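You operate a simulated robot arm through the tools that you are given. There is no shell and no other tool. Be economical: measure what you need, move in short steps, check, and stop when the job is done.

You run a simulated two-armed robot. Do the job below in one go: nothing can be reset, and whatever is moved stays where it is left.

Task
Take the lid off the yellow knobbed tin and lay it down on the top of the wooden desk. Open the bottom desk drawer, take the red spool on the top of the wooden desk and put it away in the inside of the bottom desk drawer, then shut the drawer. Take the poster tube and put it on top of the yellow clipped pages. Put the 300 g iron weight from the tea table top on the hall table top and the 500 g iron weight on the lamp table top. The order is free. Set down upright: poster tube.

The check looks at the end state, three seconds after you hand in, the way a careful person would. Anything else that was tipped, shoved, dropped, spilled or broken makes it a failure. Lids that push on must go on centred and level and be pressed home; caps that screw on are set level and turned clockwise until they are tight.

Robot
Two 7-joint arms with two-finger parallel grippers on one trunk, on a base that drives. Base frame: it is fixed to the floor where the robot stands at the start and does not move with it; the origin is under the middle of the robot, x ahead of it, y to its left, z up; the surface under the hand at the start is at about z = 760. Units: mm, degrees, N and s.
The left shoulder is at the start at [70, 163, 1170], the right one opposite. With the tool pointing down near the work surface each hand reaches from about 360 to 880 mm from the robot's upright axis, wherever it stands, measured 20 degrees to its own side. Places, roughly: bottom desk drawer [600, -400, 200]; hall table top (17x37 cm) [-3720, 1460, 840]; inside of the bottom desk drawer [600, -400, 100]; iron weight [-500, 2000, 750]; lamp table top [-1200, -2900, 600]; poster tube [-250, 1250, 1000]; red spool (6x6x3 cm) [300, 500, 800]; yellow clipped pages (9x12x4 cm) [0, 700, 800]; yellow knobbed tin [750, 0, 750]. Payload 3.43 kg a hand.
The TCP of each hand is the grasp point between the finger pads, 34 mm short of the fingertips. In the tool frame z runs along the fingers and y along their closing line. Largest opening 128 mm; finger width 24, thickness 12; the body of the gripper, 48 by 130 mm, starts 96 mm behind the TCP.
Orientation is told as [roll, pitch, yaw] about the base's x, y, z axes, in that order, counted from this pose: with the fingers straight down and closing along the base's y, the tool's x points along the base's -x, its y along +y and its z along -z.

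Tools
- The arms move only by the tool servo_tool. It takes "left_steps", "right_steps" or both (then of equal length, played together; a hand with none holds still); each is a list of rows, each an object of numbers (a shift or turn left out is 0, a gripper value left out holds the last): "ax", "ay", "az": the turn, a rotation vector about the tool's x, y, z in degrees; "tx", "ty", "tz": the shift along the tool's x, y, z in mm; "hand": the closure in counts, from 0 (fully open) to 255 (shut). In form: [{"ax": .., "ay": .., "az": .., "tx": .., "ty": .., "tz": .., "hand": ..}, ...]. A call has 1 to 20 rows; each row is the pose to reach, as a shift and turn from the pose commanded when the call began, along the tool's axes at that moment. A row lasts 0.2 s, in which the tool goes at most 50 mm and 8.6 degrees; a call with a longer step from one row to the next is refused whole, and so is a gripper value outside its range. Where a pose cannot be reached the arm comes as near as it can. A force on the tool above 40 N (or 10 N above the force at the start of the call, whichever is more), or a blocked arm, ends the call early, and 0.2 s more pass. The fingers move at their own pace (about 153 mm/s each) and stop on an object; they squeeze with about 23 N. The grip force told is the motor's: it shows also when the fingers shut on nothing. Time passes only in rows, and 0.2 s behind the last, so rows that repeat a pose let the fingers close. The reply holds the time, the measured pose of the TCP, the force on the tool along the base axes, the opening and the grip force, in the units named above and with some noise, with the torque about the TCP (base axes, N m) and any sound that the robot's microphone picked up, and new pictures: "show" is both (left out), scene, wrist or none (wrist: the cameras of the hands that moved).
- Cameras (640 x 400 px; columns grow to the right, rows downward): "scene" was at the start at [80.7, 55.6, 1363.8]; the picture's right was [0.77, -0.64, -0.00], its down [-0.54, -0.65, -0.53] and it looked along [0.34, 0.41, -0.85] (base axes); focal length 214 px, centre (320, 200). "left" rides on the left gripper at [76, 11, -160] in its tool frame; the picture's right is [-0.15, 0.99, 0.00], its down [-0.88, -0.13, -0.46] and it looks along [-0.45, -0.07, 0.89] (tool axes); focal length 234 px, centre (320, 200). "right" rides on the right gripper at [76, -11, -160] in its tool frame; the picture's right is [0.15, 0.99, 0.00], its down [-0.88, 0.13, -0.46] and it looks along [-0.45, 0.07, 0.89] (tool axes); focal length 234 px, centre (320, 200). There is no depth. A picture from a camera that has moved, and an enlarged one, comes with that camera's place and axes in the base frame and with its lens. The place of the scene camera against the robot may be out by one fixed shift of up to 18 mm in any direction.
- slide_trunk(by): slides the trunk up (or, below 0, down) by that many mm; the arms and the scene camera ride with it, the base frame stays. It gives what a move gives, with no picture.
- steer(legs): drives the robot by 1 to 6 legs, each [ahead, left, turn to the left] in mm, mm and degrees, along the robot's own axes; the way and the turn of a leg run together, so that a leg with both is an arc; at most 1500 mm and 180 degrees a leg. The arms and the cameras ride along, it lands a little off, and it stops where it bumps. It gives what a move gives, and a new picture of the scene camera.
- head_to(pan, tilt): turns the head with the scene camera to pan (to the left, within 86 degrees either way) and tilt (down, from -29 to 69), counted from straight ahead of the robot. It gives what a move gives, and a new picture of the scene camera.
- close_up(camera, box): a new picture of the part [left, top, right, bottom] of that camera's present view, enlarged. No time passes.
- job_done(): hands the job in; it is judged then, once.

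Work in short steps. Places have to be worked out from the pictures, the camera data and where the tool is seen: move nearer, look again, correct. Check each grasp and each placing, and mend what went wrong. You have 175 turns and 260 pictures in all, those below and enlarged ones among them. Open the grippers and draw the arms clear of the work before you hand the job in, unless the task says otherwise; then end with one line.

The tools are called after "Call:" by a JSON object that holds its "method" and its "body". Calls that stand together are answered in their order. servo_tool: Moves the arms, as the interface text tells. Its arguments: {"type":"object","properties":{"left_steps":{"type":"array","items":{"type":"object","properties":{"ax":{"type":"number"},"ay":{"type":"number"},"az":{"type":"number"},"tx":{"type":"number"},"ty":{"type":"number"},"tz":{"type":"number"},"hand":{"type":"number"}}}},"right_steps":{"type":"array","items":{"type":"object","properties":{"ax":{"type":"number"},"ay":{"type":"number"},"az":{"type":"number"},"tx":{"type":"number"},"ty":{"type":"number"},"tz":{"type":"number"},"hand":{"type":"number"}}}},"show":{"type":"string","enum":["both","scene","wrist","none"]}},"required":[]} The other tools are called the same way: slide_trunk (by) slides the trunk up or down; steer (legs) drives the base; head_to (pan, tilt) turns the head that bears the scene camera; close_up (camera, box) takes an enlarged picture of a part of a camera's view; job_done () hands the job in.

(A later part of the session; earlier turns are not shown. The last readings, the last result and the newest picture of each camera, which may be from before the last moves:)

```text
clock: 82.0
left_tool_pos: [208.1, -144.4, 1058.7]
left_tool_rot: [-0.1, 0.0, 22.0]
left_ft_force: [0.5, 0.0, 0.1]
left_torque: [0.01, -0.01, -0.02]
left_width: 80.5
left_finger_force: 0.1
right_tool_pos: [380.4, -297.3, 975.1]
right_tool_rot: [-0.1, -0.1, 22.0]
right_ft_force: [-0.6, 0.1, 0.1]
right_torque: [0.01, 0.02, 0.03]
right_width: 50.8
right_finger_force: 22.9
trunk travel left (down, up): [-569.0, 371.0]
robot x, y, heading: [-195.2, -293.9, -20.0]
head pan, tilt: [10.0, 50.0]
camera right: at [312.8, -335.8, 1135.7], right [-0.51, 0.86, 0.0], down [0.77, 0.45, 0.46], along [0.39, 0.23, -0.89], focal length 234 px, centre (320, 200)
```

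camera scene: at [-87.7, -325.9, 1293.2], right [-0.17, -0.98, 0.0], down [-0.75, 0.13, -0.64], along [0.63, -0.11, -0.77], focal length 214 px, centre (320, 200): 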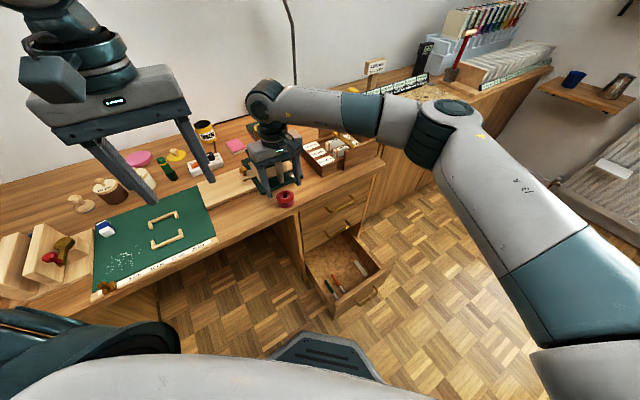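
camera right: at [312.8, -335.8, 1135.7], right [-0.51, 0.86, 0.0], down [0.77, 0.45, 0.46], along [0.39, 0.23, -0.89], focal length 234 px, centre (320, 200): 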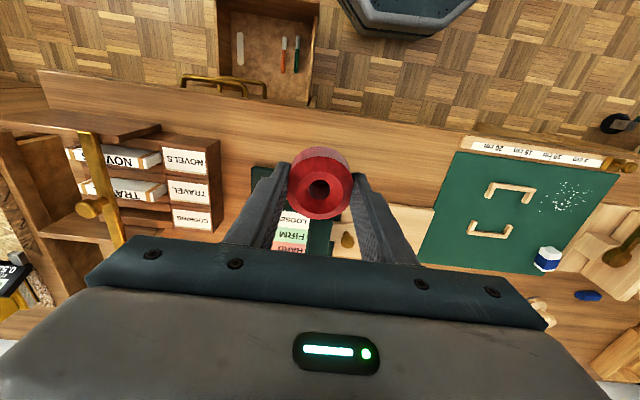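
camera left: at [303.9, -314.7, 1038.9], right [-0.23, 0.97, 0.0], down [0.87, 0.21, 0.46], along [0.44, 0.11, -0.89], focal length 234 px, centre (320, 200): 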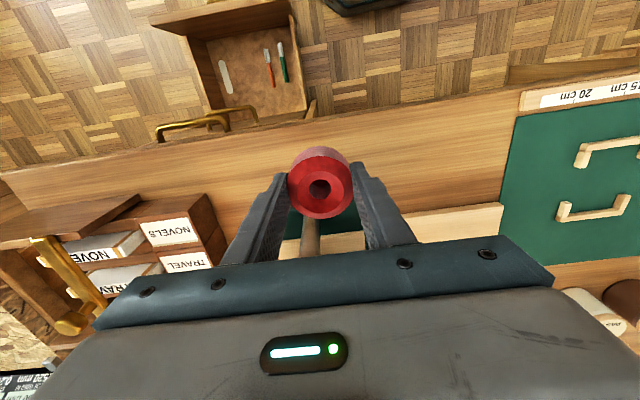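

Spool held by the right hand. I move it above the drawer's free middle at about (337, -569), and bring the left hand back to its safe park pose.

Call:
{"method": "servo_tool", "body": {"right_steps": [{"tx": 20, "ty": -33}, {"tx": 40, "ty": -67}, {"tx": 60, "ty": -101}, {"tx": 81, "ty": -135}, {"tx": 101, "ty": -168}, {"tx": 121, "ty": -202}, {"tx": 142, "ty": -236}, {"tx": 142, "ty": -236, "tz": 40}, {"tx": 142, "ty": -236, "tz": 80}], "left_steps": [{"tx": 0}, {"tx": 0}, {"tx": 12, "ty": -25}, {"tx": 25, "ty": -50}, {"tx": 38, "ty": -75}, {"tx": 51, "ty": -100}, {"tx": 64, "ty": -125}, {"tx": 74, "ty": -148}, {"tx": 74, "ty": -148}], "show": "none"}}

Call:
{"method": "slide_trunk", "body": {"by": -320}}

Call:
{"method": "head_to", "body": {"pan": -10, "tilt": 55}}

```text
clock: 84.0
left_tool_pos: [195.5, -311.4, 1057.8]
left_tool_rot: [-0.1, -0.1, 22.1]
left_ft_force: [-0.4, 0.2, 0.0]
left_torque: [0.0, -0.04, -0.02]
left_width: 80.3
left_finger_force: 0.1
right_tool_pos: [334.2, -571.3, 895.6]
right_tool_rot: [0.0, -0.1, 22.0]
right_ft_force: [0.2, 0.4, -0.7]
right_torque: [-0.01, -0.04, 0.0]
right_width: 50.9
right_finger_force: 23.4
trunk travel left (down, up): [-569.0, 371.0]
robot x, y, heading: [-200.2, -298.4, -20.1]
head pan, tilt: [10.0, 50.0]
```

```text
clock: 87.2
left_tool_pos: [196.4, -309.6, 737.7]
left_tool_rot: [-0.1, 0.0, 22.0]
left_ft_force: [-0.2, 0.9, 0.2]
left_torque: [0.01, 0.01, 0.01]
left_width: 80.2
left_finger_force: 0.0
right_tool_pos: [334.7, -569.9, 575.5]
right_tool_rot: [0.0, 0.0, 22.0]
right_ft_force: [0.2, -0.1, -0.1]
right_torque: [-0.06, -0.05, 0.01]
right_width: 50.7
right_finger_force: 22.8
trunk travel left (down, up): [-249.0, 691.0]
robot x, y, heading: [-198.1, -295.6, -20.2]
head pan, tilt: [10.0, 50.0]
```

```text
clock: 88.0
left_tool_pos: [196.3, -310.5, 737.0]
left_tool_rot: [-0.1, 0.1, 22.0]
left_ft_force: [0.9, 0.0, -0.6]
left_torque: [0.0, 0.0, -0.02]
left_width: 80.1
left_finger_force: 0.1
right_tool_pos: [334.9, -570.5, 574.5]
right_tool_rot: [0.0, 0.0, 21.9]
right_ft_force: [-0.3, 0.4, 0.1]
right_torque: [-0.02, 0.03, -0.03]
right_width: 50.8
right_finger_force: 23.2
trunk travel left (down, up): [-249.0, 691.0]
robot x, y, heading: [-195.4, -299.1, -19.9]
head pan, tilt: [-10.0, 55.0]
camera scene: at [-101.2, -348.8, 966.7], right [-0.5, -0.87, 0.0], down [-0.71, 0.41, -0.57], along [0.5, -0.29, -0.82], focal length 214 px, centre (320, 200)
```

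scene: 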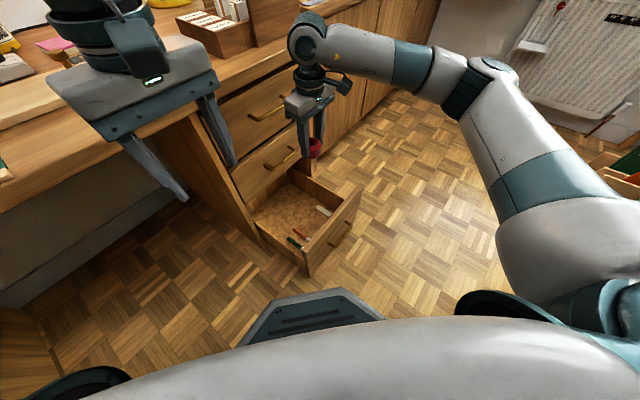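

I lower the spool toward the drawer and look with the wrist camera.

Call:
{"method": "servo_tool", "body": {"right_steps": [{"tz": 45}, {"tz": 90}, {"tz": 135}, {"tz": 180}, {"tz": 215}], "show": "both"}}

```text
clock: 89.2
left_tool_pos: [196.2, -310.5, 737.8]
left_tool_rot: [-0.1, 0.0, 22.0]
left_ft_force: [0.0, 0.1, 0.1]
left_torque: [-0.02, 0.02, -0.03]
left_width: 80.3
left_finger_force: 0.0
right_tool_pos: [335.1, -570.4, 358.8]
right_tool_rot: [0.1, 0.0, 22.0]
right_ft_force: [-0.6, 0.8, -0.3]
right_torque: [0.05, 0.0, 0.01]
right_width: 50.6
right_finger_force: 23.0
trunk travel left (down, up): [-249.0, 691.0]
robot x, y, heading: [-200.1, -298.4, -20.3]
head pan, tilt: [-10.0, 55.0]
camera scene: at [-101.1, -348.9, 966.7], right [-0.5, -0.87, 0.0], down [-0.71, 0.41, -0.57], along [0.5, -0.29, -0.82], focal length 214 px, centre (320, 200)
camera right: at [268.9, -609.1, 518.9], right [-0.51, 0.86, 0.0], down [0.77, 0.45, 0.46], along [0.39, 0.23, -0.89], focal length 234 px, centre (320, 200)
```

scene: 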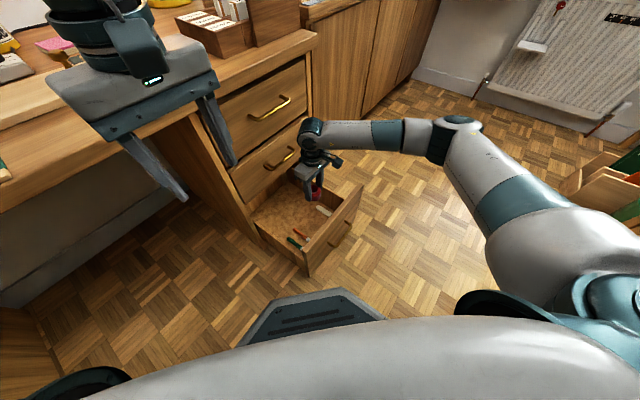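
right: 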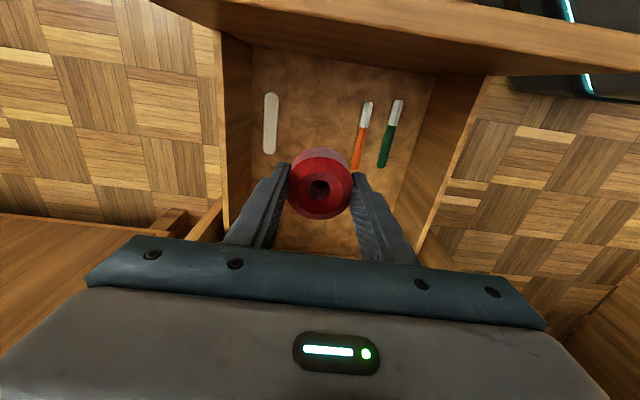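

Well placed between the items in the drawer. I descend carefully until contact.

Call:
{"method": "servo_tool", "body": {"right_steps": [{"ty": -7, "tz": 40}, {"ty": -7, "tz": 80}, {"ty": -7, "tz": 120}, {"ty": -7, "tz": 160}, {"ty": -7, "tz": 180}, {"ty": -7, "tz": 195}], "show": "both"}}

```text
clock: 90.6
left_tool_pos: [196.4, -309.3, 737.6]
left_tool_rot: [-0.1, 0.0, 22.0]
left_ft_force: [-0.3, -0.5, 0.8]
left_torque: [0.02, 0.03, -0.02]
left_width: 80.1
left_finger_force: 0.0
right_tool_pos: [336.9, -576.8, 163.9]
right_tool_rot: [0.0, 0.0, 21.9]
right_ft_force: [-0.6, 0.0, 0.1]
right_torque: [0.01, 0.04, -0.01]
right_width: 50.9
right_finger_force: 23.4
trunk travel left (down, up): [-249.0, 691.0]
robot x, y, heading: [-198.2, -296.7, -19.7]
head pan, tilt: [-10.0, 55.0]
camera scene: at [-101.2, -348.9, 966.7], right [-0.5, -0.87, 0.0], down [-0.71, 0.41, -0.57], along [0.5, -0.29, -0.82], focal length 214 px, centre (320, 200)
camera right: at [271.4, -615.3, 323.5], right [-0.51, 0.86, 0.0], down [0.77, 0.45, 0.46], along [0.39, 0.23, -0.89], focal length 234 px, centre (320, 200)
```

scene: 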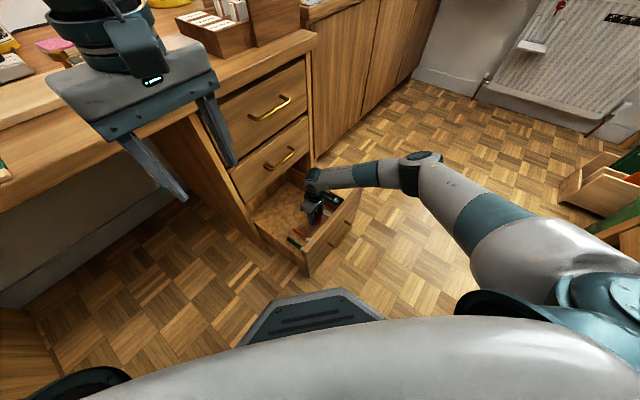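
right: 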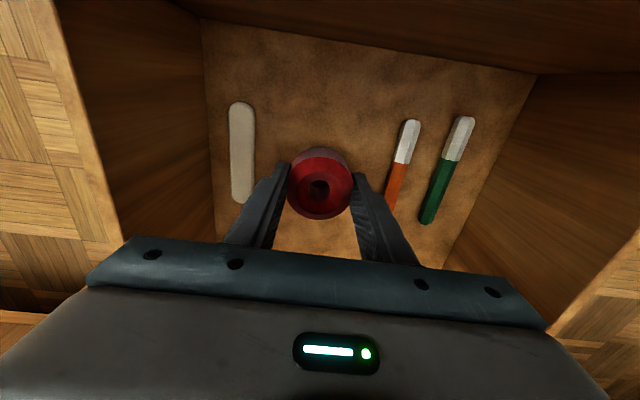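

Call:
{"method": "servo_tool", "body": {"right_steps": [{"tz": 6}, {"tz": 12}, {"tz": 18}, {"tz": 23}, {"tz": 28}, {"tz": 33}, {"tz": 38}], "show": "both"}}

```text
clock: 92.2
left_tool_pos: [195.9, -310.8, 736.8]
left_tool_rot: [-0.1, 0.1, 22.1]
left_ft_force: [-0.4, -0.1, 0.0]
left_torque: [-0.01, 0.02, 0.0]
left_width: 80.1
left_finger_force: 0.0
right_tool_pos: [337.7, -576.7, 126.8]
right_tool_rot: [0.1, 0.0, 22.0]
right_ft_force: [-0.2, -0.6, -0.3]
right_torque: [0.01, -0.03, 0.0]
right_width: 50.8
right_finger_force: 22.9
trunk travel left (down, up): [-249.0, 691.0]
robot x, y, heading: [-197.8, -298.2, -20.1]
head pan, tilt: [-10.0, 55.0]
camera scene: at [-101.2, -348.9, 966.6], right [-0.5, -0.87, 0.0], down [-0.71, 0.41, -0.57], along [0.5, -0.29, -0.82], focal length 214 px, centre (320, 200)
camera right: at [271.7, -614.6, 286.8], right [-0.51, 0.86, 0.0], down [0.77, 0.45, 0.46], along [0.39, 0.23, -0.89], focal length 234 px, centre (320, 200)
```

scene: 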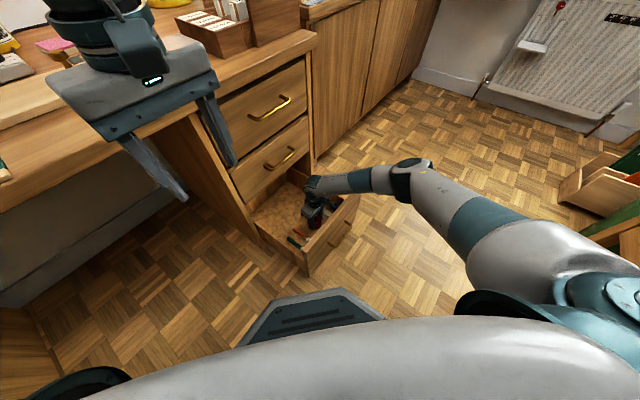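
right: 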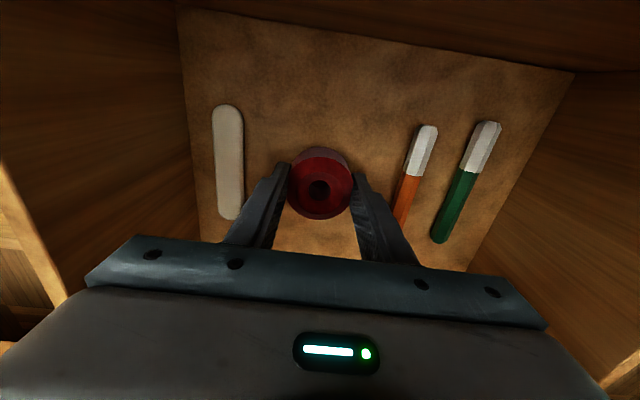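

Floor estimated at z ≈ 76, so about 13 mm remain. I continue until contact.

Call:
{"method": "servo_tool", "body": {"right_steps": [{"tz": 5}, {"tz": 9}, {"tz": 12}, {"tz": 15}, {"tz": 18}], "show": "wrist"}}

```text
clock: 93.4
left_tool_pos: [195.5, -310.9, 738.1]
left_tool_rot: [-0.2, -0.1, 22.0]
left_ft_force: [-0.2, -0.5, 0.2]
left_torque: [-0.03, 0.03, -0.01]
left_width: 80.3
left_finger_force: 0.0
right_tool_pos: [339.2, -576.7, 113.0]
right_tool_rot: [-0.2, -0.3, 22.0]
right_ft_force: [2.8, -0.4, 26.7]
right_torque: [0.1, -0.02, 0.04]
right_width: 51.6
right_finger_force: 22.8
trunk travel left (down, up): [-249.0, 691.0]
robot x, y, heading: [-197.9, -297.1, -20.0]
head pan, tilt: [-10.0, 55.0]
camera right: at [272.4, -614.8, 271.8], right [-0.51, 0.86, 0.0], down [0.77, 0.45, 0.46], along [0.4, 0.23, -0.89], focal length 234 px, centre (320, 200)
```

right: 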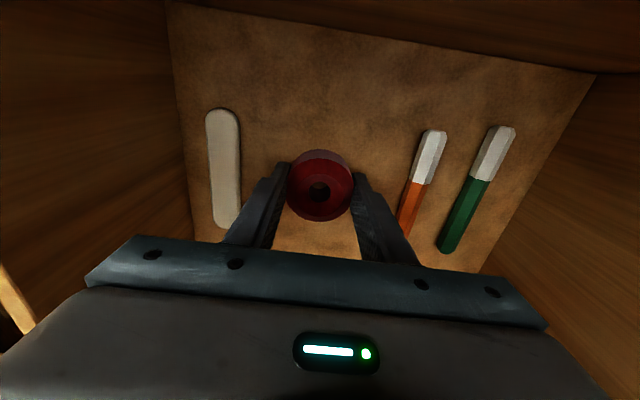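

Contact (27 N): the spool is on the drawer floor. I open a little and rise straight up.

Call:
{"method": "servo_tool", "body": {"right_steps": [{"tz": -3, "hand": 115}, {"tz": -3, "hand": 115}, {"tz": -3, "hand": 115}, {"tz": -45}, {"tz": -90}, {"tz": -135}, {"tz": -180}, {"tz": -225}, {"tz": -270}], "show": "both"}}

```text
clock: 95.4
left_tool_pos: [197.2, -310.9, 737.1]
left_tool_rot: [-0.1, 0.0, 22.0]
left_ft_force: [0.0, 0.2, -0.3]
left_torque: [0.01, 0.03, -0.02]
left_width: 80.3
left_finger_force: 0.0
right_tool_pos: [338.0, -575.6, 380.6]
right_tool_rot: [0.1, 0.1, 22.0]
right_ft_force: [0.0, 0.3, -0.3]
right_torque: [0.01, -0.01, -0.03]
right_width: 70.3
right_finger_force: 0.1
trunk travel left (down, up): [-249.0, 691.0]
robot x, y, heading: [-197.8, -297.5, -20.1]
head pan, tilt: [-10.0, 55.0]
camera scene: at [-101.5, -348.7, 966.6], right [-0.5, -0.87, 0.0], down [-0.71, 0.41, -0.57], along [0.5, -0.29, -0.82], focal length 214 px, centre (320, 200)
camera right: at [272.0, -615.3, 540.2], right [-0.51, 0.86, 0.0], down [0.77, 0.45, 0.45], along [0.39, 0.23, -0.89], focal length 234 px, centre (320, 200)
```

scene: 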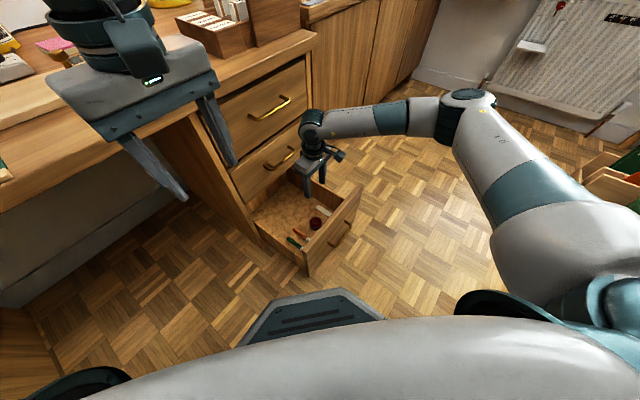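
right: 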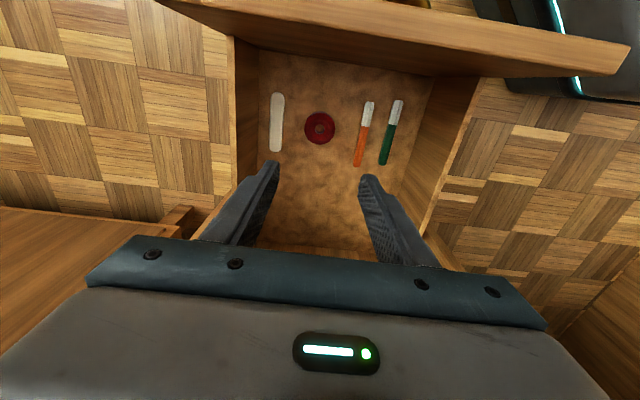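

Spool is in. Now I move the right hand up and out in front of the drawer to push it shut.

Call:
{"method": "servo_tool", "body": {"right_steps": [{"tz": -45, "hand": 255}, {"tz": -90}, {"tz": -100, "tx": 45, "ty": 10}, {"tz": -100, "tx": 90, "ty": 20, "az": 8}, {"tz": -100, "tx": 135, "ty": 30, "az": 16}, {"tz": -100, "tx": 175, "ty": 40, "az": 24}, {"tz": -100, "tx": 203, "ty": 44, "az": 32}, {"tz": -100, "tx": 203, "ty": 44, "az": 40}, {"tz": -100, "tx": 203, "ty": 44, "az": 48}, {"tz": -100, "tx": 203, "ty": 44, "az": 56}, {"tz": -100, "tx": 203, "ty": 44, "az": 64}, {"tz": -100, "tx": 203, "ty": 44, "az": 72}, {"tz": -100, "tx": 203, "ty": 44, "az": 80}, {"tz": -100, "tx": 203, "ty": 44, "az": 88}, {"tz": -100, "tx": 203, "ty": 44, "az": 89.6}], "show": "none"}}

Call:
{"method": "servo_tool", "body": {"right_steps": [{"ax": -8.3}, {"ax": -16.6}, {"ax": -25}, {"ax": -33.3}, {"ax": -41.6}, {"ax": -50}, {"ax": -58.3}, {"ax": -66.6}, {"ax": -75}], "show": "both"}}

```text
clock: 98.6
left_tool_pos: [196.2, -311.2, 737.2]
left_tool_rot: [-0.1, 0.1, 21.9]
left_ft_force: [0.6, 0.6, 0.5]
left_torque: [-0.01, 0.0, 0.0]
left_width: 80.2
left_finger_force: 0.0
right_tool_pos: [133.1, -611.9, 478.5]
right_tool_rot: [0.0, 0.0, -67.7]
right_ft_force: [0.7, 0.5, 0.3]
right_torque: [-0.01, 0.0, 0.03]
right_width: 0.0
right_finger_force: 23.1
trunk travel left (down, up): [-249.0, 691.0]
robot x, y, heading: [-197.2, -295.9, -19.9]
head pan, tilt: [-10.0, 55.0]
```

```text
clock: 100.6
left_tool_pos: [195.8, -308.9, 738.4]
left_tool_rot: [-0.1, 0.0, 22.0]
left_ft_force: [-0.5, 0.4, 0.0]
left_torque: [-0.02, -0.04, 0.0]
left_width: 80.1
left_finger_force: 0.1
right_tool_pos: [136.0, -614.7, 477.5]
right_tool_rot: [75.4, -0.1, -67.4]
right_ft_force: [0.3, 1.0, 0.0]
right_torque: [-0.02, 0.0, -0.03]
right_width: 0.2
right_finger_force: 23.0
right hand out of reach, approached as far as the arm can: row 2, 3, 4, 5, 6, 7, 8, 9
trunk travel left (down, up): [-249.0, 691.0]
robot x, y, heading: [-197.6, -294.5, -19.8]
head pan, tilt: [-10.0, 55.0]
camera scene: at [-102.4, -348.8, 966.8], right [-0.5, -0.87, 0.0], down [-0.71, 0.41, -0.57], along [0.5, -0.29, -0.82], focal length 214 px, centre (320, 200)
camera right: at [-38.7, -604.7, 506.0], right [0.17, 0.23, 0.96], down [-0.04, -0.97, 0.24], along [0.98, -0.08, -0.16], focal length 234 px, centre (320, 200)
```

scene: 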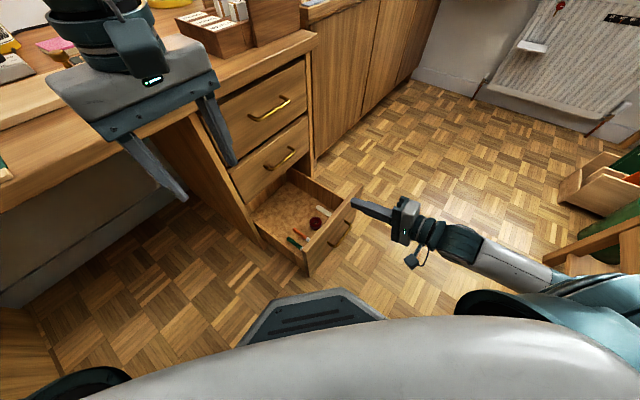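
right: 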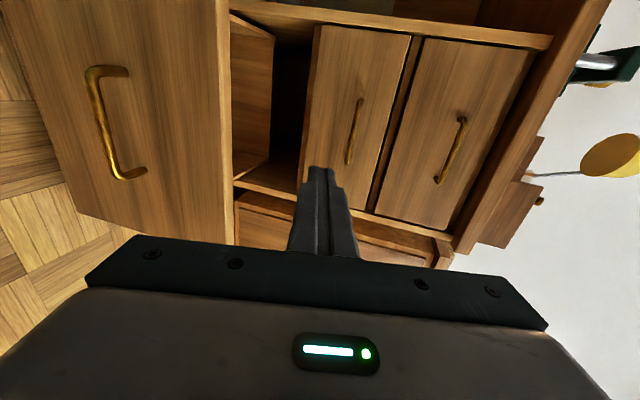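

Hand is pointing at the drawer front. I lower the trunk and hand so the closed tips meet the face just above the handle.

Call:
{"method": "slide_trunk", "body": {"by": -150}}

Call:
{"method": "servo_tool", "body": {"right_steps": [{"ty": -25, "tz": 7}, {"ty": -50, "tz": 13}, {"ty": -50, "tz": 13}], "show": "both"}}

```text
clock: 102.4
left_tool_pos: [195.6, -310.0, 588.1]
left_tool_rot: [-0.1, 0.0, 22.0]
left_ft_force: [1.5, -0.1, -0.6]
left_torque: [-0.05, 0.0, -0.01]
left_width: 80.3
left_finger_force: 0.0
right_tool_pos: [136.3, -615.3, 324.7]
right_tool_rot: [75.0, 0.1, -67.5]
right_ft_force: [-0.3, 0.1, -0.2]
right_torque: [-0.01, 0.02, -0.01]
right_width: 0.1
right_finger_force: 22.8
trunk travel left (down, up): [-99.0, 841.0]
robot x, y, heading: [-195.3, -299.9, -20.2]
head pan, tilt: [-10.0, 55.0]
```

```text
clock: 103.2
left_tool_pos: [195.6, -310.9, 587.9]
left_tool_rot: [-0.1, 0.0, 22.1]
left_ft_force: [0.6, -0.3, -0.2]
left_torque: [-0.01, -0.05, 0.0]
left_width: 80.0
left_finger_force: 0.1
right_tool_pos: [135.6, -613.8, 272.5]
right_tool_rot: [75.1, 0.1, -67.5]
right_ft_force: [-0.5, -0.2, 0.0]
right_torque: [0.02, 0.01, 0.0]
right_width: 0.1
right_finger_force: 23.2
trunk travel left (down, up): [-99.0, 841.0]
robot x, y, heading: [-200.3, -298.8, -20.1]
head pan, tilt: [-10.0, 55.0]
camera scene: at [-101.4, -348.9, 816.7], right [-0.5, -0.87, 0.0], down [-0.71, 0.41, -0.57], along [0.5, -0.29, -0.82], focal length 214 px, centre (320, 200)
camera right: at [-39.1, -604.1, 303.4], right [0.18, 0.23, 0.96], down [-0.04, -0.97, 0.24], along [0.98, -0.08, -0.16], focal length 234 px, centre (320, 200)
```

scene: 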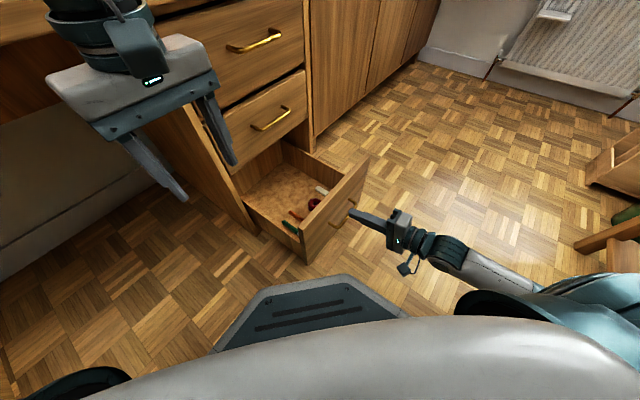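
right: 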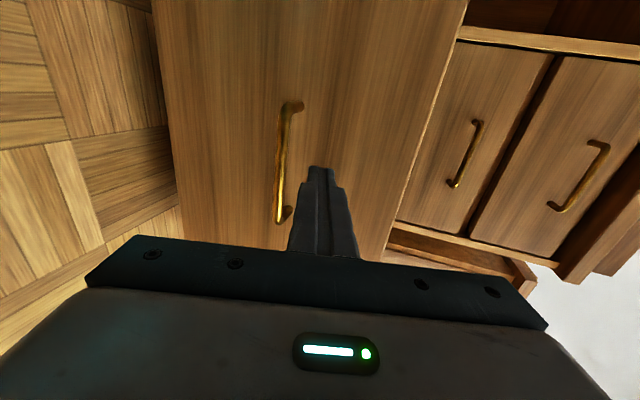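

Tips are just above the handle. I push along the drawer's axis.

Call:
{"method": "servo_tool", "body": {"right_steps": [{"tz": 19, "ty": 5.2}, {"tz": 34, "ty": 9}, {"tz": 50, "ty": 13.4}, {"tz": 68, "ty": 18.2}, {"tz": 87, "ty": 23.3}, {"tz": 106, "ty": 28.4}, {"tz": 125, "ty": 33.5}, {"tz": 145, "ty": 38.9}, {"tz": 164, "ty": 44}, {"tz": 183, "ty": 49}, {"tz": 203, "ty": 54.4}, {"tz": 222, "ty": 59.5}, {"tz": 241, "ty": 64.6}, {"tz": 260, "ty": 69.7}, {"tz": 272, "ty": 72.9}], "show": "both"}}

```text
clock: 106.4
left_tool_pos: [196.4, -309.6, 587.5]
left_tool_rot: [-0.1, 0.0, 22.0]
left_ft_force: [0.2, 0.5, -0.1]
left_torque: [0.0, -0.03, 0.02]
left_width: 80.1
left_finger_force: 0.0
right_tool_pos: [396.4, -506.6, 273.4]
right_tool_rot: [75.1, 0.1, -67.3]
right_ft_force: [-1.3, -0.6, 0.3]
right_torque: [0.03, -0.02, -0.02]
right_width: 0.1
right_finger_force: 23.7
trunk travel left (down, up): [-99.0, 841.0]
robot x, y, heading: [-199.4, -298.1, -19.9]
head pan, tilt: [-10.0, 55.0]
camera scene: at [-101.4, -348.8, 816.6], right [-0.5, -0.87, 0.0], down [-0.71, 0.41, -0.57], along [0.5, -0.29, -0.82], focal length 214 px, centre (320, 200)
camera right: at [221.5, -496.6, 304.1], right [0.18, 0.23, 0.96], down [-0.04, -0.97, 0.24], along [0.98, -0.08, -0.17], focal length 234 px, centre (320, 200)
```

scene: 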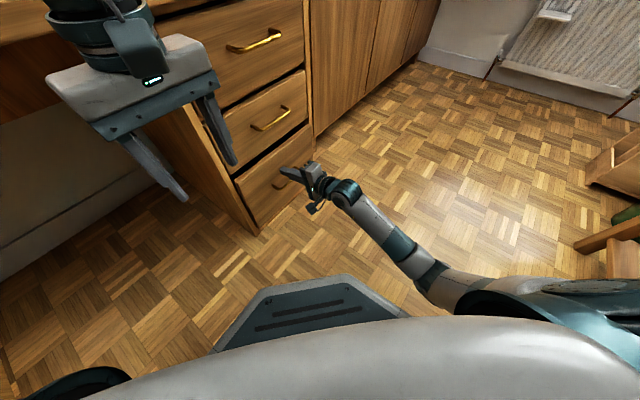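
right: 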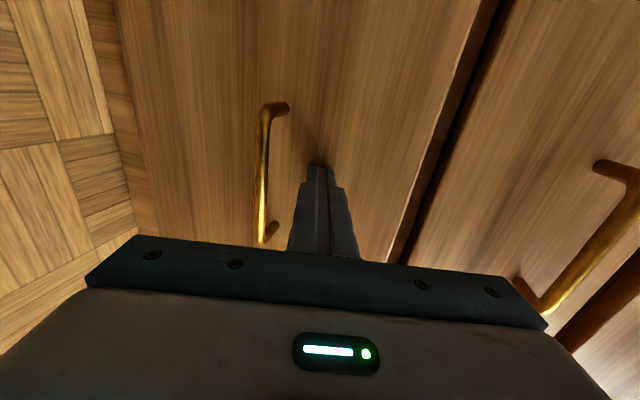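

Nearly shut; I push the last bit until it stops.

Call:
{"method": "servo_tool", "body": {"right_steps": [{"tz": 8, "ty": 2.1}, {"tz": 15, "ty": 4}, {"tz": 22, "ty": 5.9}, {"tz": 28, "ty": 7.5}, {"tz": 34, "ty": 9.1}, {"tz": 40, "ty": 10.7}], "show": "both"}}

Call:
{"method": "close_up", "body": {"camera": "scene", "box": [200, 60, 340, 250]}}

```text
clock: 107.1
left_tool_pos: [194.2, -310.9, 587.4]
left_tool_rot: [-0.1, 0.0, 21.8]
left_ft_force: [-0.6, -0.1, -0.4]
left_torque: [0.04, 0.0, -0.02]
left_width: 80.5
left_finger_force: 0.0
right_tool_pos: [411.9, -499.9, 274.5]
right_tool_rot: [75.0, 0.1, -67.5]
right_ft_force: [-7.3, -1.4, 3.7]
right_torque: [0.02, -0.12, 0.06]
right_width: 0.0
right_finger_force: 23.3
trunk travel left (down, up): [-99.0, 841.0]
robot x, y, heading: [-197.7, -295.5, -20.3]
head pan, tilt: [-10.0, 55.0]
stopped in row 3 (right hand): the force on the tool passed its limit at 54 N (the readings are from after the stop); the commanded pose is now the measured one
camera scene: at [-102.3, -349.1, 816.8], right [-0.5, -0.86, 0.0], down [-0.71, 0.41, -0.57], along [0.5, -0.29, -0.82], focal length 214 px, centre (320, 200)
camera right: at [237.4, -489.9, 304.4], right [0.18, 0.23, 0.96], down [-0.04, -0.97, 0.24], along [0.98, -0.08, -0.17], focal length 234 px, centre (320, 200)
```

scene: 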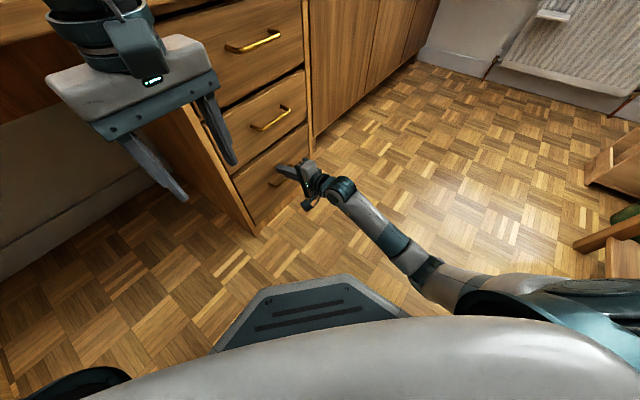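
right: 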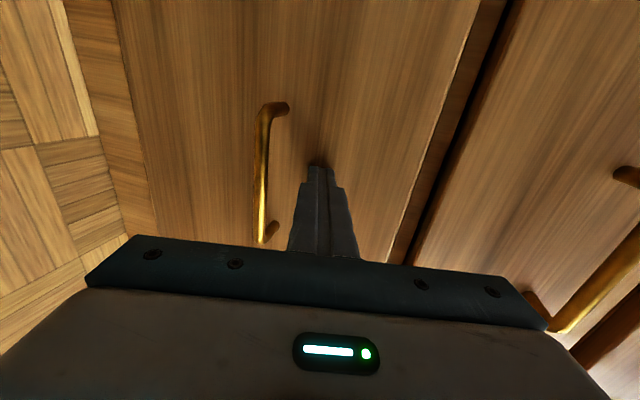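

```text
2.11 times, centred on (270, 155) of scene
camera zoom: at [-102.3, -349.1, 816.8], right [-0.5, -0.86, 0.0], down [-0.71, 0.41, -0.57], along [0.5, -0.29, -0.82], focal length 452 px, centre (425, 295)
```

zoom: 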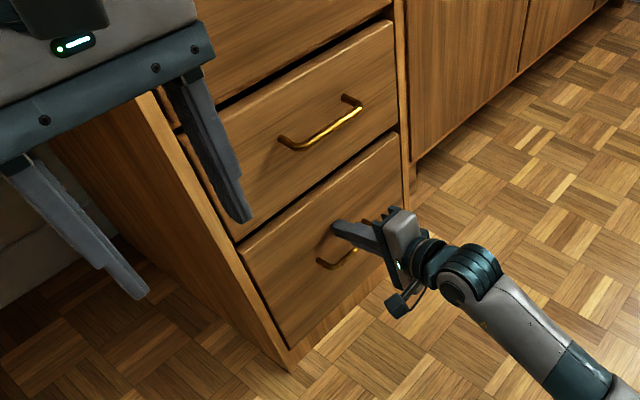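

Drawer is shut. I withdraw the right hand, straighten it and raise the trunk.

Call:
{"method": "servo_tool", "body": {"right_steps": [{"tz": -40, "ty": -5}, {"tz": -85, "ty": -15}, {"tz": -130, "ty": -25}, {"tz": -170, "ty": -35}], "show": "none"}}

Call:
{"method": "slide_trunk", "body": {"by": 400}}

Call:
{"method": "slide_trunk", "body": {"by": 151}}

Call:
{"method": "servo_tool", "body": {"right_steps": [{"ax": 8.3}, {"ax": 16.6}, {"ax": 25}, {"ax": 33.3}, {"ax": 41.6}, {"ax": 50}, {"ax": 58.3}, {"ax": 66.6}, {"ax": 75}], "show": "none"}}

Call:
{"method": "head_to", "body": {"pan": 20, "tilt": 50}}

```text
clock: 108.1
left_tool_pos: [195.7, -310.3, 587.1]
left_tool_rot: [0.0, 0.1, 21.9]
left_ft_force: [-0.8, 0.4, -0.4]
left_torque: [0.02, 0.01, -0.02]
left_width: 80.3
left_finger_force: 0.0
right_tool_pos: [250.9, -566.1, 283.1]
right_tool_rot: [75.0, 0.2, -67.5]
right_ft_force: [0.9, -0.7, -0.4]
right_torque: [0.02, 0.0, 0.0]
right_width: 0.1
right_finger_force: 23.2
trunk travel left (down, up): [-99.0, 841.0]
robot x, y, heading: [-196.8, -300.9, -20.1]
head pan, tilt: [-10.0, 55.0]
```

```text
clock: 112.0
left_tool_pos: [194.6, -311.2, 987.5]
left_tool_rot: [0.0, 0.0, 21.9]
left_ft_force: [0.8, -0.2, -0.4]
left_torque: [0.0, -0.01, -0.03]
left_width: 80.2
left_finger_force: 0.1
right_tool_pos: [251.7, -566.8, 683.5]
right_tool_rot: [75.0, 0.1, -67.4]
right_ft_force: [-1.2, -0.1, -0.1]
right_torque: [-0.02, 0.02, -0.03]
right_width: 0.0
right_finger_force: 22.8
trunk travel left (down, up): [-499.0, 441.0]
robot x, y, heading: [-198.1, -295.2, -20.1]
head pan, tilt: [-10.0, 55.0]
```

```text
clock: 113.7
left_tool_pos: [194.5, -311.4, 1137.4]
left_tool_rot: [-0.1, 0.0, 21.9]
left_ft_force: [0.1, -0.2, -0.2]
left_torque: [0.0, 0.03, 0.0]
left_width: 80.4
left_finger_force: 0.0
right_tool_pos: [252.9, -566.1, 833.8]
right_tool_rot: [75.0, 0.1, -67.5]
right_ft_force: [-0.1, 0.5, 0.0]
right_torque: [0.01, -0.02, 0.0]
right_width: 0.0
right_finger_force: 23.1
trunk travel left (down, up): [-650.0, 290.0]
robot x, y, heading: [-195.8, -300.9, -20.0]
head pan, tilt: [-10.0, 55.0]
```

```text
clock: 115.7
left_tool_pos: [197.5, -310.7, 1139.4]
left_tool_rot: [-0.1, 0.1, 21.8]
left_ft_force: [0.3, 0.1, 0.3]
left_torque: [0.04, 0.01, 0.06]
left_width: 80.2
left_finger_force: 0.0
right_tool_pos: [252.5, -566.0, 834.9]
right_tool_rot: [-0.3, 0.1, -67.5]
right_ft_force: [0.1, -0.3, 0.5]
right_torque: [-0.01, 0.01, -0.02]
right_width: 0.0
right_finger_force: 23.0
trunk travel left (down, up): [-650.0, 290.0]
robot x, y, heading: [-196.2, -296.0, -20.2]
head pan, tilt: [-10.0, 55.0]
```

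```text
clock: 116.7
left_tool_pos: [195.3, -310.2, 1138.2]
left_tool_rot: [-0.2, 0.0, 21.9]
left_ft_force: [-0.6, 0.1, -0.2]
left_torque: [0.01, 0.0, -0.01]
left_width: 80.6
left_finger_force: 0.1
right_tool_pos: [253.0, -565.6, 834.2]
right_tool_rot: [0.0, 0.1, -67.5]
right_ft_force: [0.3, -0.6, -0.4]
right_torque: [-0.01, -0.01, -0.02]
right_width: 0.0
right_finger_force: 22.9
trunk travel left (down, up): [-650.0, 290.0]
robot x, y, heading: [-200.3, -296.3, -20.2]
head pan, tilt: [20.0, 50.0]
camera scene: at [-86.9, -313.1, 1374.1], right [0.0, -1.0, 0.0], down [-0.77, 0.0, -0.64], along [0.64, 0.0, -0.77], focal length 214 px, centre (320, 200)
```

scene: 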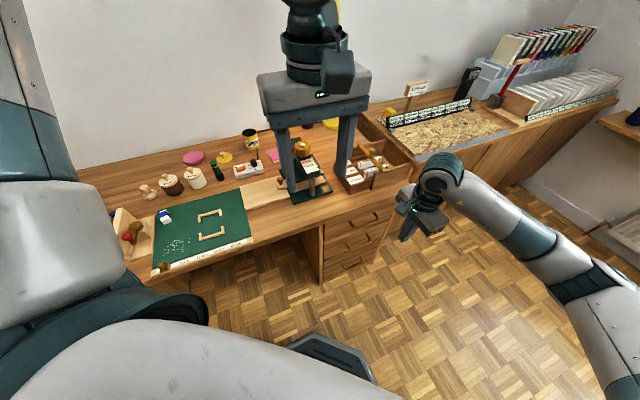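

All good so far. I bring the right hand up to carrying height, then drive to the poster tube's side and look.

Call:
{"method": "servo_tool", "body": {"right_steps": [{"tz": -40, "az": -8, "hand": 0}, {"tz": -80, "az": -16}, {"tz": -120, "az": -24}, {"tz": -160, "az": -32}, {"tz": -200, "az": -40}, {"tz": -220, "az": -47.5}], "left_steps": [{"az": 8, "hand": 0}, {"az": 16}, {"az": 24}, {"az": 32}, {"az": 40}, {"az": 42}], "show": "none"}}

Call:
{"method": "steer", "body": {"legs": [[-295, 372, 0], [0, 0, 80]]}}

Call:
{"method": "head_to", "body": {"pan": 0, "tilt": 35}}

```text
clock: 118.1
left_tool_pos: [196.0, -311.7, 1137.6]
left_tool_rot: [-0.2, 0.0, -20.2]
left_ft_force: [-0.1, -0.7, 0.1]
left_torque: [0.02, 0.0, 0.01]
left_width: 128.0
left_finger_force: 0.2
right_tool_pos: [252.4, -565.9, 1055.4]
right_tool_rot: [0.1, 0.1, -19.9]
right_ft_force: [-0.3, 0.5, -0.5]
right_torque: [0.01, 0.01, -0.04]
right_width: 128.0
right_finger_force: 0.1
trunk travel left (down, up): [-650.0, 290.0]
robot x, y, heading: [-198.9, -294.6, -20.0]
head pan, tilt: [20.0, 50.0]
```

```text
clock: 124.3
left_tool_pos: [-260.1, 538.7, 1137.8]
left_tool_rot: [0.0, 0.0, 59.5]
left_ft_force: [-0.9, -0.2, -0.3]
left_torque: [-0.01, -0.03, -0.03]
left_width: 128.0
left_finger_force: 0.1
right_tool_pos: [2.2, 549.3, 1054.3]
right_tool_rot: [0.1, 0.1, 59.6]
right_ft_force: [-0.6, 0.0, 0.1]
right_torque: [0.01, 0.03, -0.01]
right_width: 128.2
right_finger_force: 0.1
trunk travel left (down, up): [-650.0, 290.0]
robot x, y, heading: [-344.1, 152.7, 59.5]
head pan, tilt: [20.0, 50.0]
camera scene: at [-316.8, 277.0, 1374.2], right [0.98, -0.18, 0.0], down [-0.14, -0.75, -0.64], along [0.12, 0.63, -0.77], focal length 214 px, centre (320, 200)
```

scene: 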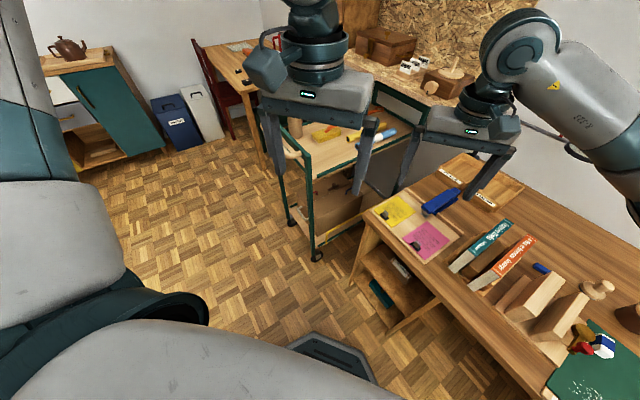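

```text
clock: 125.2
left_tool_pos: [-259.0, 539.8, 1138.2]
left_tool_rot: [-0.2, 0.0, 59.5]
left_ft_force: [-0.4, -0.8, 0.3]
left_torque: [0.02, 0.04, 0.01]
left_width: 127.9
left_finger_force: 0.0
right_tool_pos: [0.9, 550.7, 1054.4]
right_tool_rot: [0.1, 0.2, 59.5]
right_ft_force: [-0.1, -0.5, 0.2]
right_torque: [-0.02, 0.03, 0.0]
right_width: 127.9
right_finger_force: 0.1
trunk travel left (down, up): [-650.0, 290.0]
robot x, y, heading: [-340.4, 155.4, 59.5]
head pan, tilt: [0.0, 35.0]
camera scene: at [-286.2, 277.1, 1395.8], right [0.86, -0.51, 0.0], down [-0.29, -0.49, -0.82], along [0.42, 0.71, -0.57], focal length 214 px, centre (320, 200)
```

scene: 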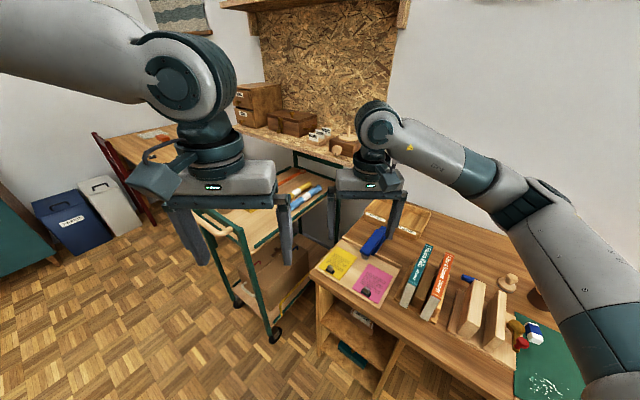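

Yellow pages are on the near-left desk end near (28, 681). The left hand hides the tube; I move it aside.

Call:
{"method": "servo_tool", "body": {"left_steps": [{"ty": 45}, {"ty": 90}, {"ty": 135}, {"ty": 180}, {"ty": 220}], "show": "scene"}}

Call:
{"method": "close_up", "body": {"camera": "scene", "box": [290, 200, 450, 320]}}

```text
clock: 126.4
left_tool_pos: [-451.6, 651.9, 1137.2]
left_tool_rot: [-0.2, -0.1, 59.4]
left_ft_force: [-0.9, 0.7, 0.3]
left_torque: [-0.05, -0.06, 0.03]
left_width: 128.1
left_finger_force: 0.1
right_tool_pos: [0.4, 549.2, 1054.3]
right_tool_rot: [0.0, 0.1, 59.5]
right_ft_force: [0.0, 0.6, -0.4]
right_torque: [0.01, 0.0, -0.02]
right_width: 127.9
right_finger_force: 0.1
trunk travel left (down, up): [-650.0, 290.0]
robot x, y, heading: [-343.7, 156.9, 59.7]
head pan, tilt: [0.0, 35.0]
camera scene: at [-287.9, 277.3, 1396.0], right [0.86, -0.51, 0.0], down [-0.29, -0.49, -0.82], along [0.42, 0.71, -0.57], focal length 214 px, centre (320, 200)
```

scene: 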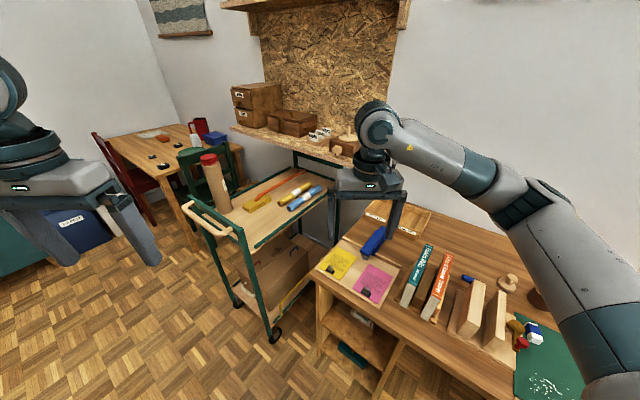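

```text
3.33 times, centred on (370, 260) of scene
camera zoom: at [-287.9, 277.3, 1396.0], right [0.86, -0.51, 0.0], down [-0.29, -0.49, -0.82], along [0.42, 0.71, -0.57], focal length 715 px, centre (153, 0)
```

zoom: 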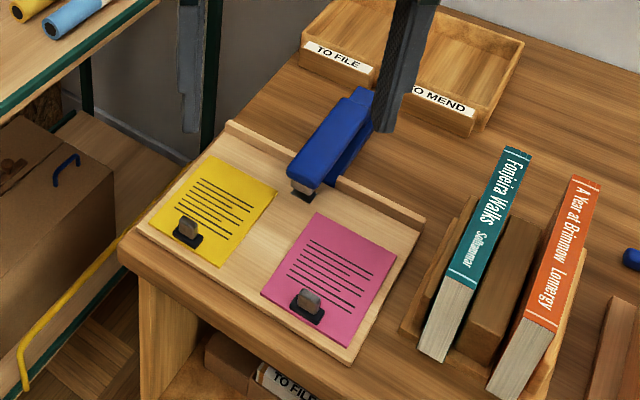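

Tube stands at the cart's near-left end, around (-270, 1250), z 760–1024. I raise the trunk for clearance and drive closer to it.

Call:
{"method": "slide_trunk", "body": {"by": 200}}

Call:
{"method": "steer", "body": {"legs": [[371, 540, 0], [0, 0, 12]]}}

Call:
{"method": "head_to", "body": {"pan": -15, "tilt": 45}}

```text
clock: 128.5
left_tool_pos: [-450.0, 650.3, 1337.5]
left_tool_rot: [0.0, 0.0, 59.5]
left_ft_force: [-0.7, 0.4, 0.6]
left_torque: [-0.02, 0.02, -0.01]
left_width: 127.9
left_finger_force: 0.1
right_tool_pos: [1.9, 550.0, 1254.7]
right_tool_rot: [0.1, 0.0, 59.7]
right_ft_force: [0.4, -0.4, 0.4]
right_torque: [0.03, -0.02, 0.01]
right_width: 127.8
right_finger_force: 0.0
trunk travel left (down, up): [-850.0, 90.0]
robot x, y, heading: [-343.1, 153.1, 59.8]
head pan, tilt: [0.0, 35.0]
```

```text
clock: 132.9
left_tool_pos: [-821.1, 1207.2, 1338.1]
left_tool_rot: [-0.1, 0.0, 71.3]
left_ft_force: [1.1, 0.0, 0.9]
left_torque: [-0.02, -0.02, -0.02]
left_width: 128.0
left_finger_force: 0.1
right_tool_pos: [-357.4, 1200.6, 1253.5]
right_tool_rot: [0.1, 0.3, 71.6]
right_ft_force: [0.1, 0.4, 0.8]
right_torque: [-0.04, 0.0, 0.04]
right_width: 128.0
right_finger_force: 0.1
trunk travel left (down, up): [-850.0, 90.0]
robot x, y, heading: [-618.5, 741.1, 71.2]
head pan, tilt: [0.0, 35.0]
camera scene: at [-583.2, 877.6, 1595.8], right [0.95, -0.32, 0.0], down [-0.18, -0.54, -0.82], along [0.26, 0.78, -0.57], focal length 214 px, centre (320, 200)
```

scene: 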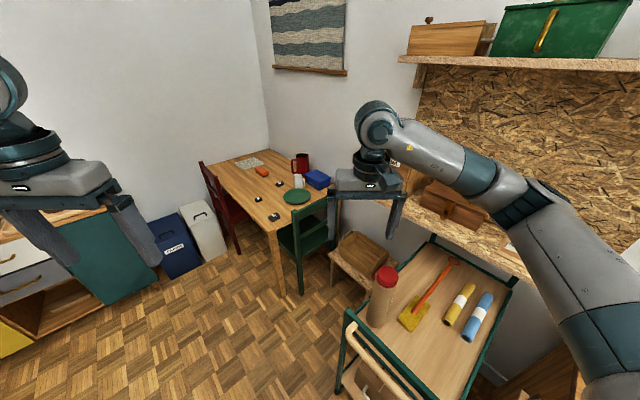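

```text
clock: 133.7
left_tool_pos: [-822.4, 1206.9, 1338.2]
left_tool_rot: [-0.1, 0.0, 71.4]
left_ft_force: [-0.5, -0.2, 0.1]
left_torque: [0.02, -0.05, 0.0]
left_width: 128.2
left_finger_force: 0.0
right_tool_pos: [-359.7, 1200.9, 1256.0]
right_tool_rot: [-0.1, 0.1, 71.4]
right_ft_force: [-0.8, 0.9, 0.0]
right_torque: [0.02, -0.01, 0.0]
right_width: 127.9
right_finger_force: 0.0
trunk travel left (down, up): [-850.0, 90.0]
robot x, y, heading: [-614.3, 745.8, 71.7]
head pan, tilt: [-15.0, 45.0]
camera scene: at [-567.9, 861.3, 1581.1], right [0.83, -0.55, 0.0], down [-0.39, -0.59, -0.71], along [0.39, 0.59, -0.71], focal length 214 px, centre (320, 200)
```

scene: 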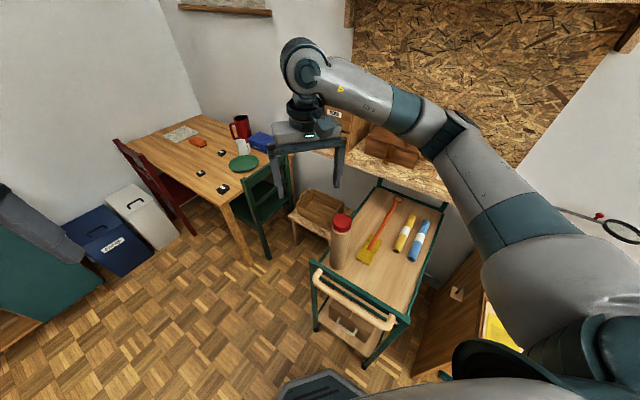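

I view the tube from the right wrist camera to triangulate.

Call:
{"method": "servo_tool", "body": {"right_steps": [{"tx": 0}], "show": "wrist"}}

Call:
{"method": "close_up", "body": {"camera": "scene", "box": [300, 190, 400, 290]}}

```text
clock: 134.1
left_tool_pos: [-820.5, 1206.3, 1338.6]
left_tool_rot: [-0.1, 0.1, 71.4]
left_ft_force: [0.1, 0.6, -0.4]
left_torque: [0.02, 0.01, 0.0]
left_width: 127.9
left_finger_force: 0.0
right_tool_pos: [-358.5, 1200.4, 1254.3]
right_tool_rot: [0.1, 0.2, 71.5]
right_ft_force: [-0.6, 0.3, 0.0]
right_torque: [0.01, 0.0, 0.02]
right_width: 127.9
right_finger_force: 0.0
trunk travel left (down, up): [-850.0, 90.0]
robot x, y, heading: [-616.8, 744.6, 71.5]
head pan, tilt: [-15.0, 45.0]
camera right: at [-371.0, 1125.1, 1414.1], right [-0.98, 0.18, 0.0], down [0.16, 0.88, 0.45], along [0.08, 0.45, -0.89], focal length 234 px, centre (320, 200)
```

right: 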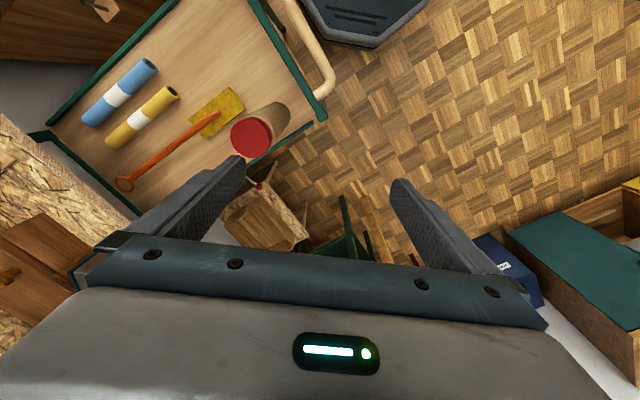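

```text
4.00 times, centred on (350, 240) of scene
camera zoom: at [-566.6, 861.2, 1581.1], right [0.83, -0.55, 0.0], down [-0.39, -0.59, -0.71], along [0.39, 0.59, -0.71], focal length 858 px, centre (200, 40)
```

zoom: 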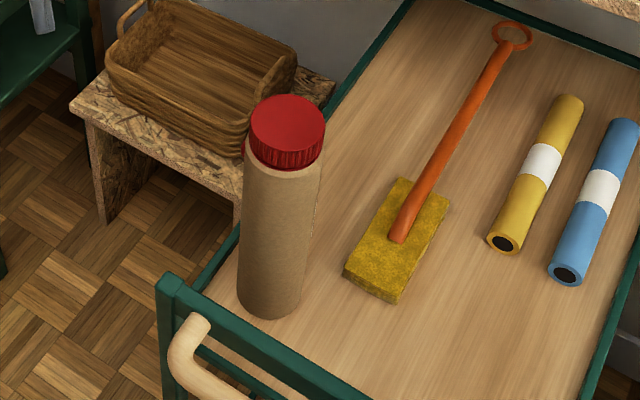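

Estimated tube axis near (-258, 1181). I move the right hand above it at the same height and look again.

Call:
{"method": "servo_tool", "body": {"right_steps": [{"tx": -4, "ty": -34}, {"tx": -8, "ty": -68}, {"tx": -13, "ty": -101}, {"tx": -13, "ty": -101, "tz": 40}], "show": "wrist"}}

```text
clock: 135.1
left_tool_pos: [-820.3, 1206.4, 1337.9]
left_tool_rot: [-0.1, 0.0, 71.4]
left_ft_force: [-0.9, -0.3, 0.1]
left_torque: [0.0, 0.03, 0.01]
left_width: 128.0
left_finger_force: 0.1
right_tool_pos: [-257.5, 1181.1, 1213.8]
right_tool_rot: [0.1, 0.1, 71.5]
right_ft_force: [0.7, 0.3, 0.1]
right_torque: [-0.01, 0.03, 0.06]
right_width: 128.2
right_finger_force: 0.0
trunk travel left (down, up): [-850.0, 90.0]
robot x, y, heading: [-613.8, 746.9, 71.5]
head pan, tilt: [-15.0, 45.0]
camera right: at [-270.5, 1105.7, 1373.7], right [-0.98, 0.17, 0.0], down [0.16, 0.88, 0.45], along [0.08, 0.45, -0.89], focal length 234 px, centre (320, 200)
```

right: 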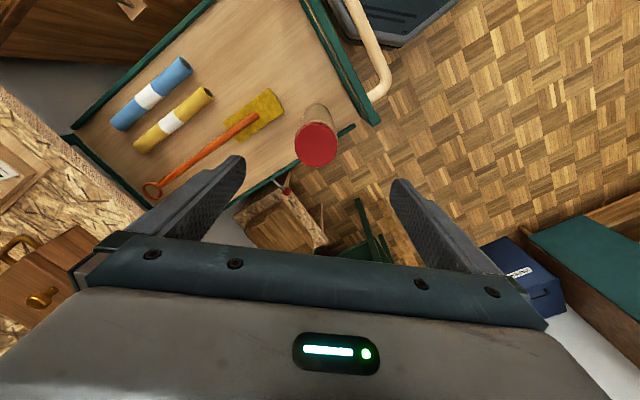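

Cap top is at (-250, 1186, 1034), 62 mm wide. I lower over it so the pads grip the cardboard body below the cap.

Call:
{"method": "servo_tool", "body": {"right_steps": [{"tx": -7, "ty": -5.5}, {"tx": -7, "ty": -5.5, "tz": 45}, {"tx": -7, "ty": -5.5, "tz": 90}, {"tx": -7, "ty": -5.5, "tz": 135}, {"tx": -7, "ty": -5.5, "tz": 170}], "show": "both"}}

```text
clock: 136.3
left_tool_pos: [-820.7, 1206.2, 1337.8]
left_tool_rot: [-0.1, 0.0, 71.4]
left_ft_force: [-0.2, 0.5, -0.7]
left_torque: [0.0, 0.01, 0.03]
left_width: 128.0
left_finger_force: 0.2
right_tool_pos: [-251.3, 1184.4, 1042.5]
right_tool_rot: [0.1, 0.1, 71.5]
right_ft_force: [0.4, 0.4, 0.4]
right_torque: [0.0, 0.06, -0.01]
right_width: 128.2
right_finger_force: 0.2
trunk travel left (down, up): [-850.0, 90.0]
robot x, y, heading: [-614.6, 743.4, 71.5]
head pan, tilt: [-15.0, 45.0]
camera scene: at [-566.3, 861.5, 1581.1], right [0.83, -0.55, 0.0], down [-0.39, -0.59, -0.71], along [0.39, 0.59, -0.71], focal length 214 px, centre (320, 200)
camera right: at [-264.3, 1109.7, 1202.8], right [-0.98, 0.17, 0.0], down [0.16, 0.88, 0.45], along [0.08, 0.45, -0.89], focal length 234 px, centre (320, 200)
```

scene: 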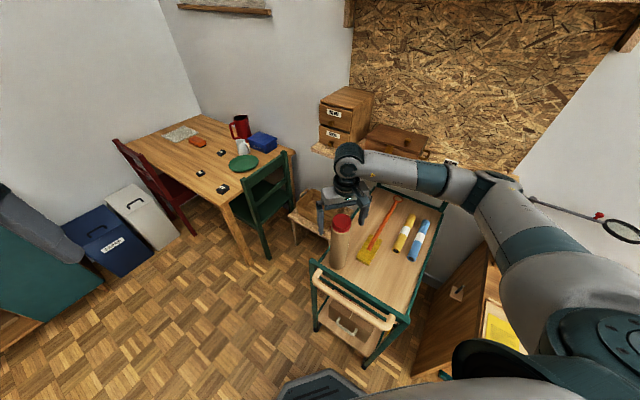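
right: 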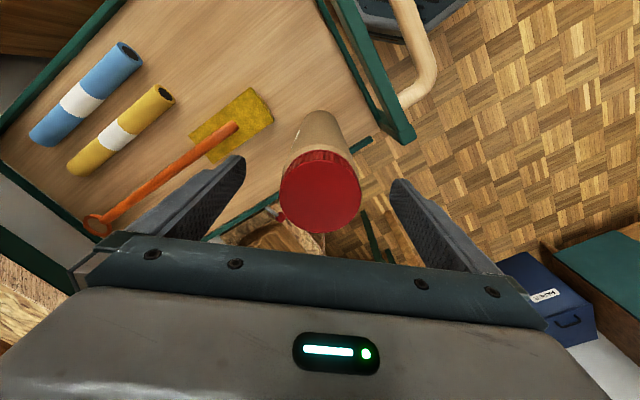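

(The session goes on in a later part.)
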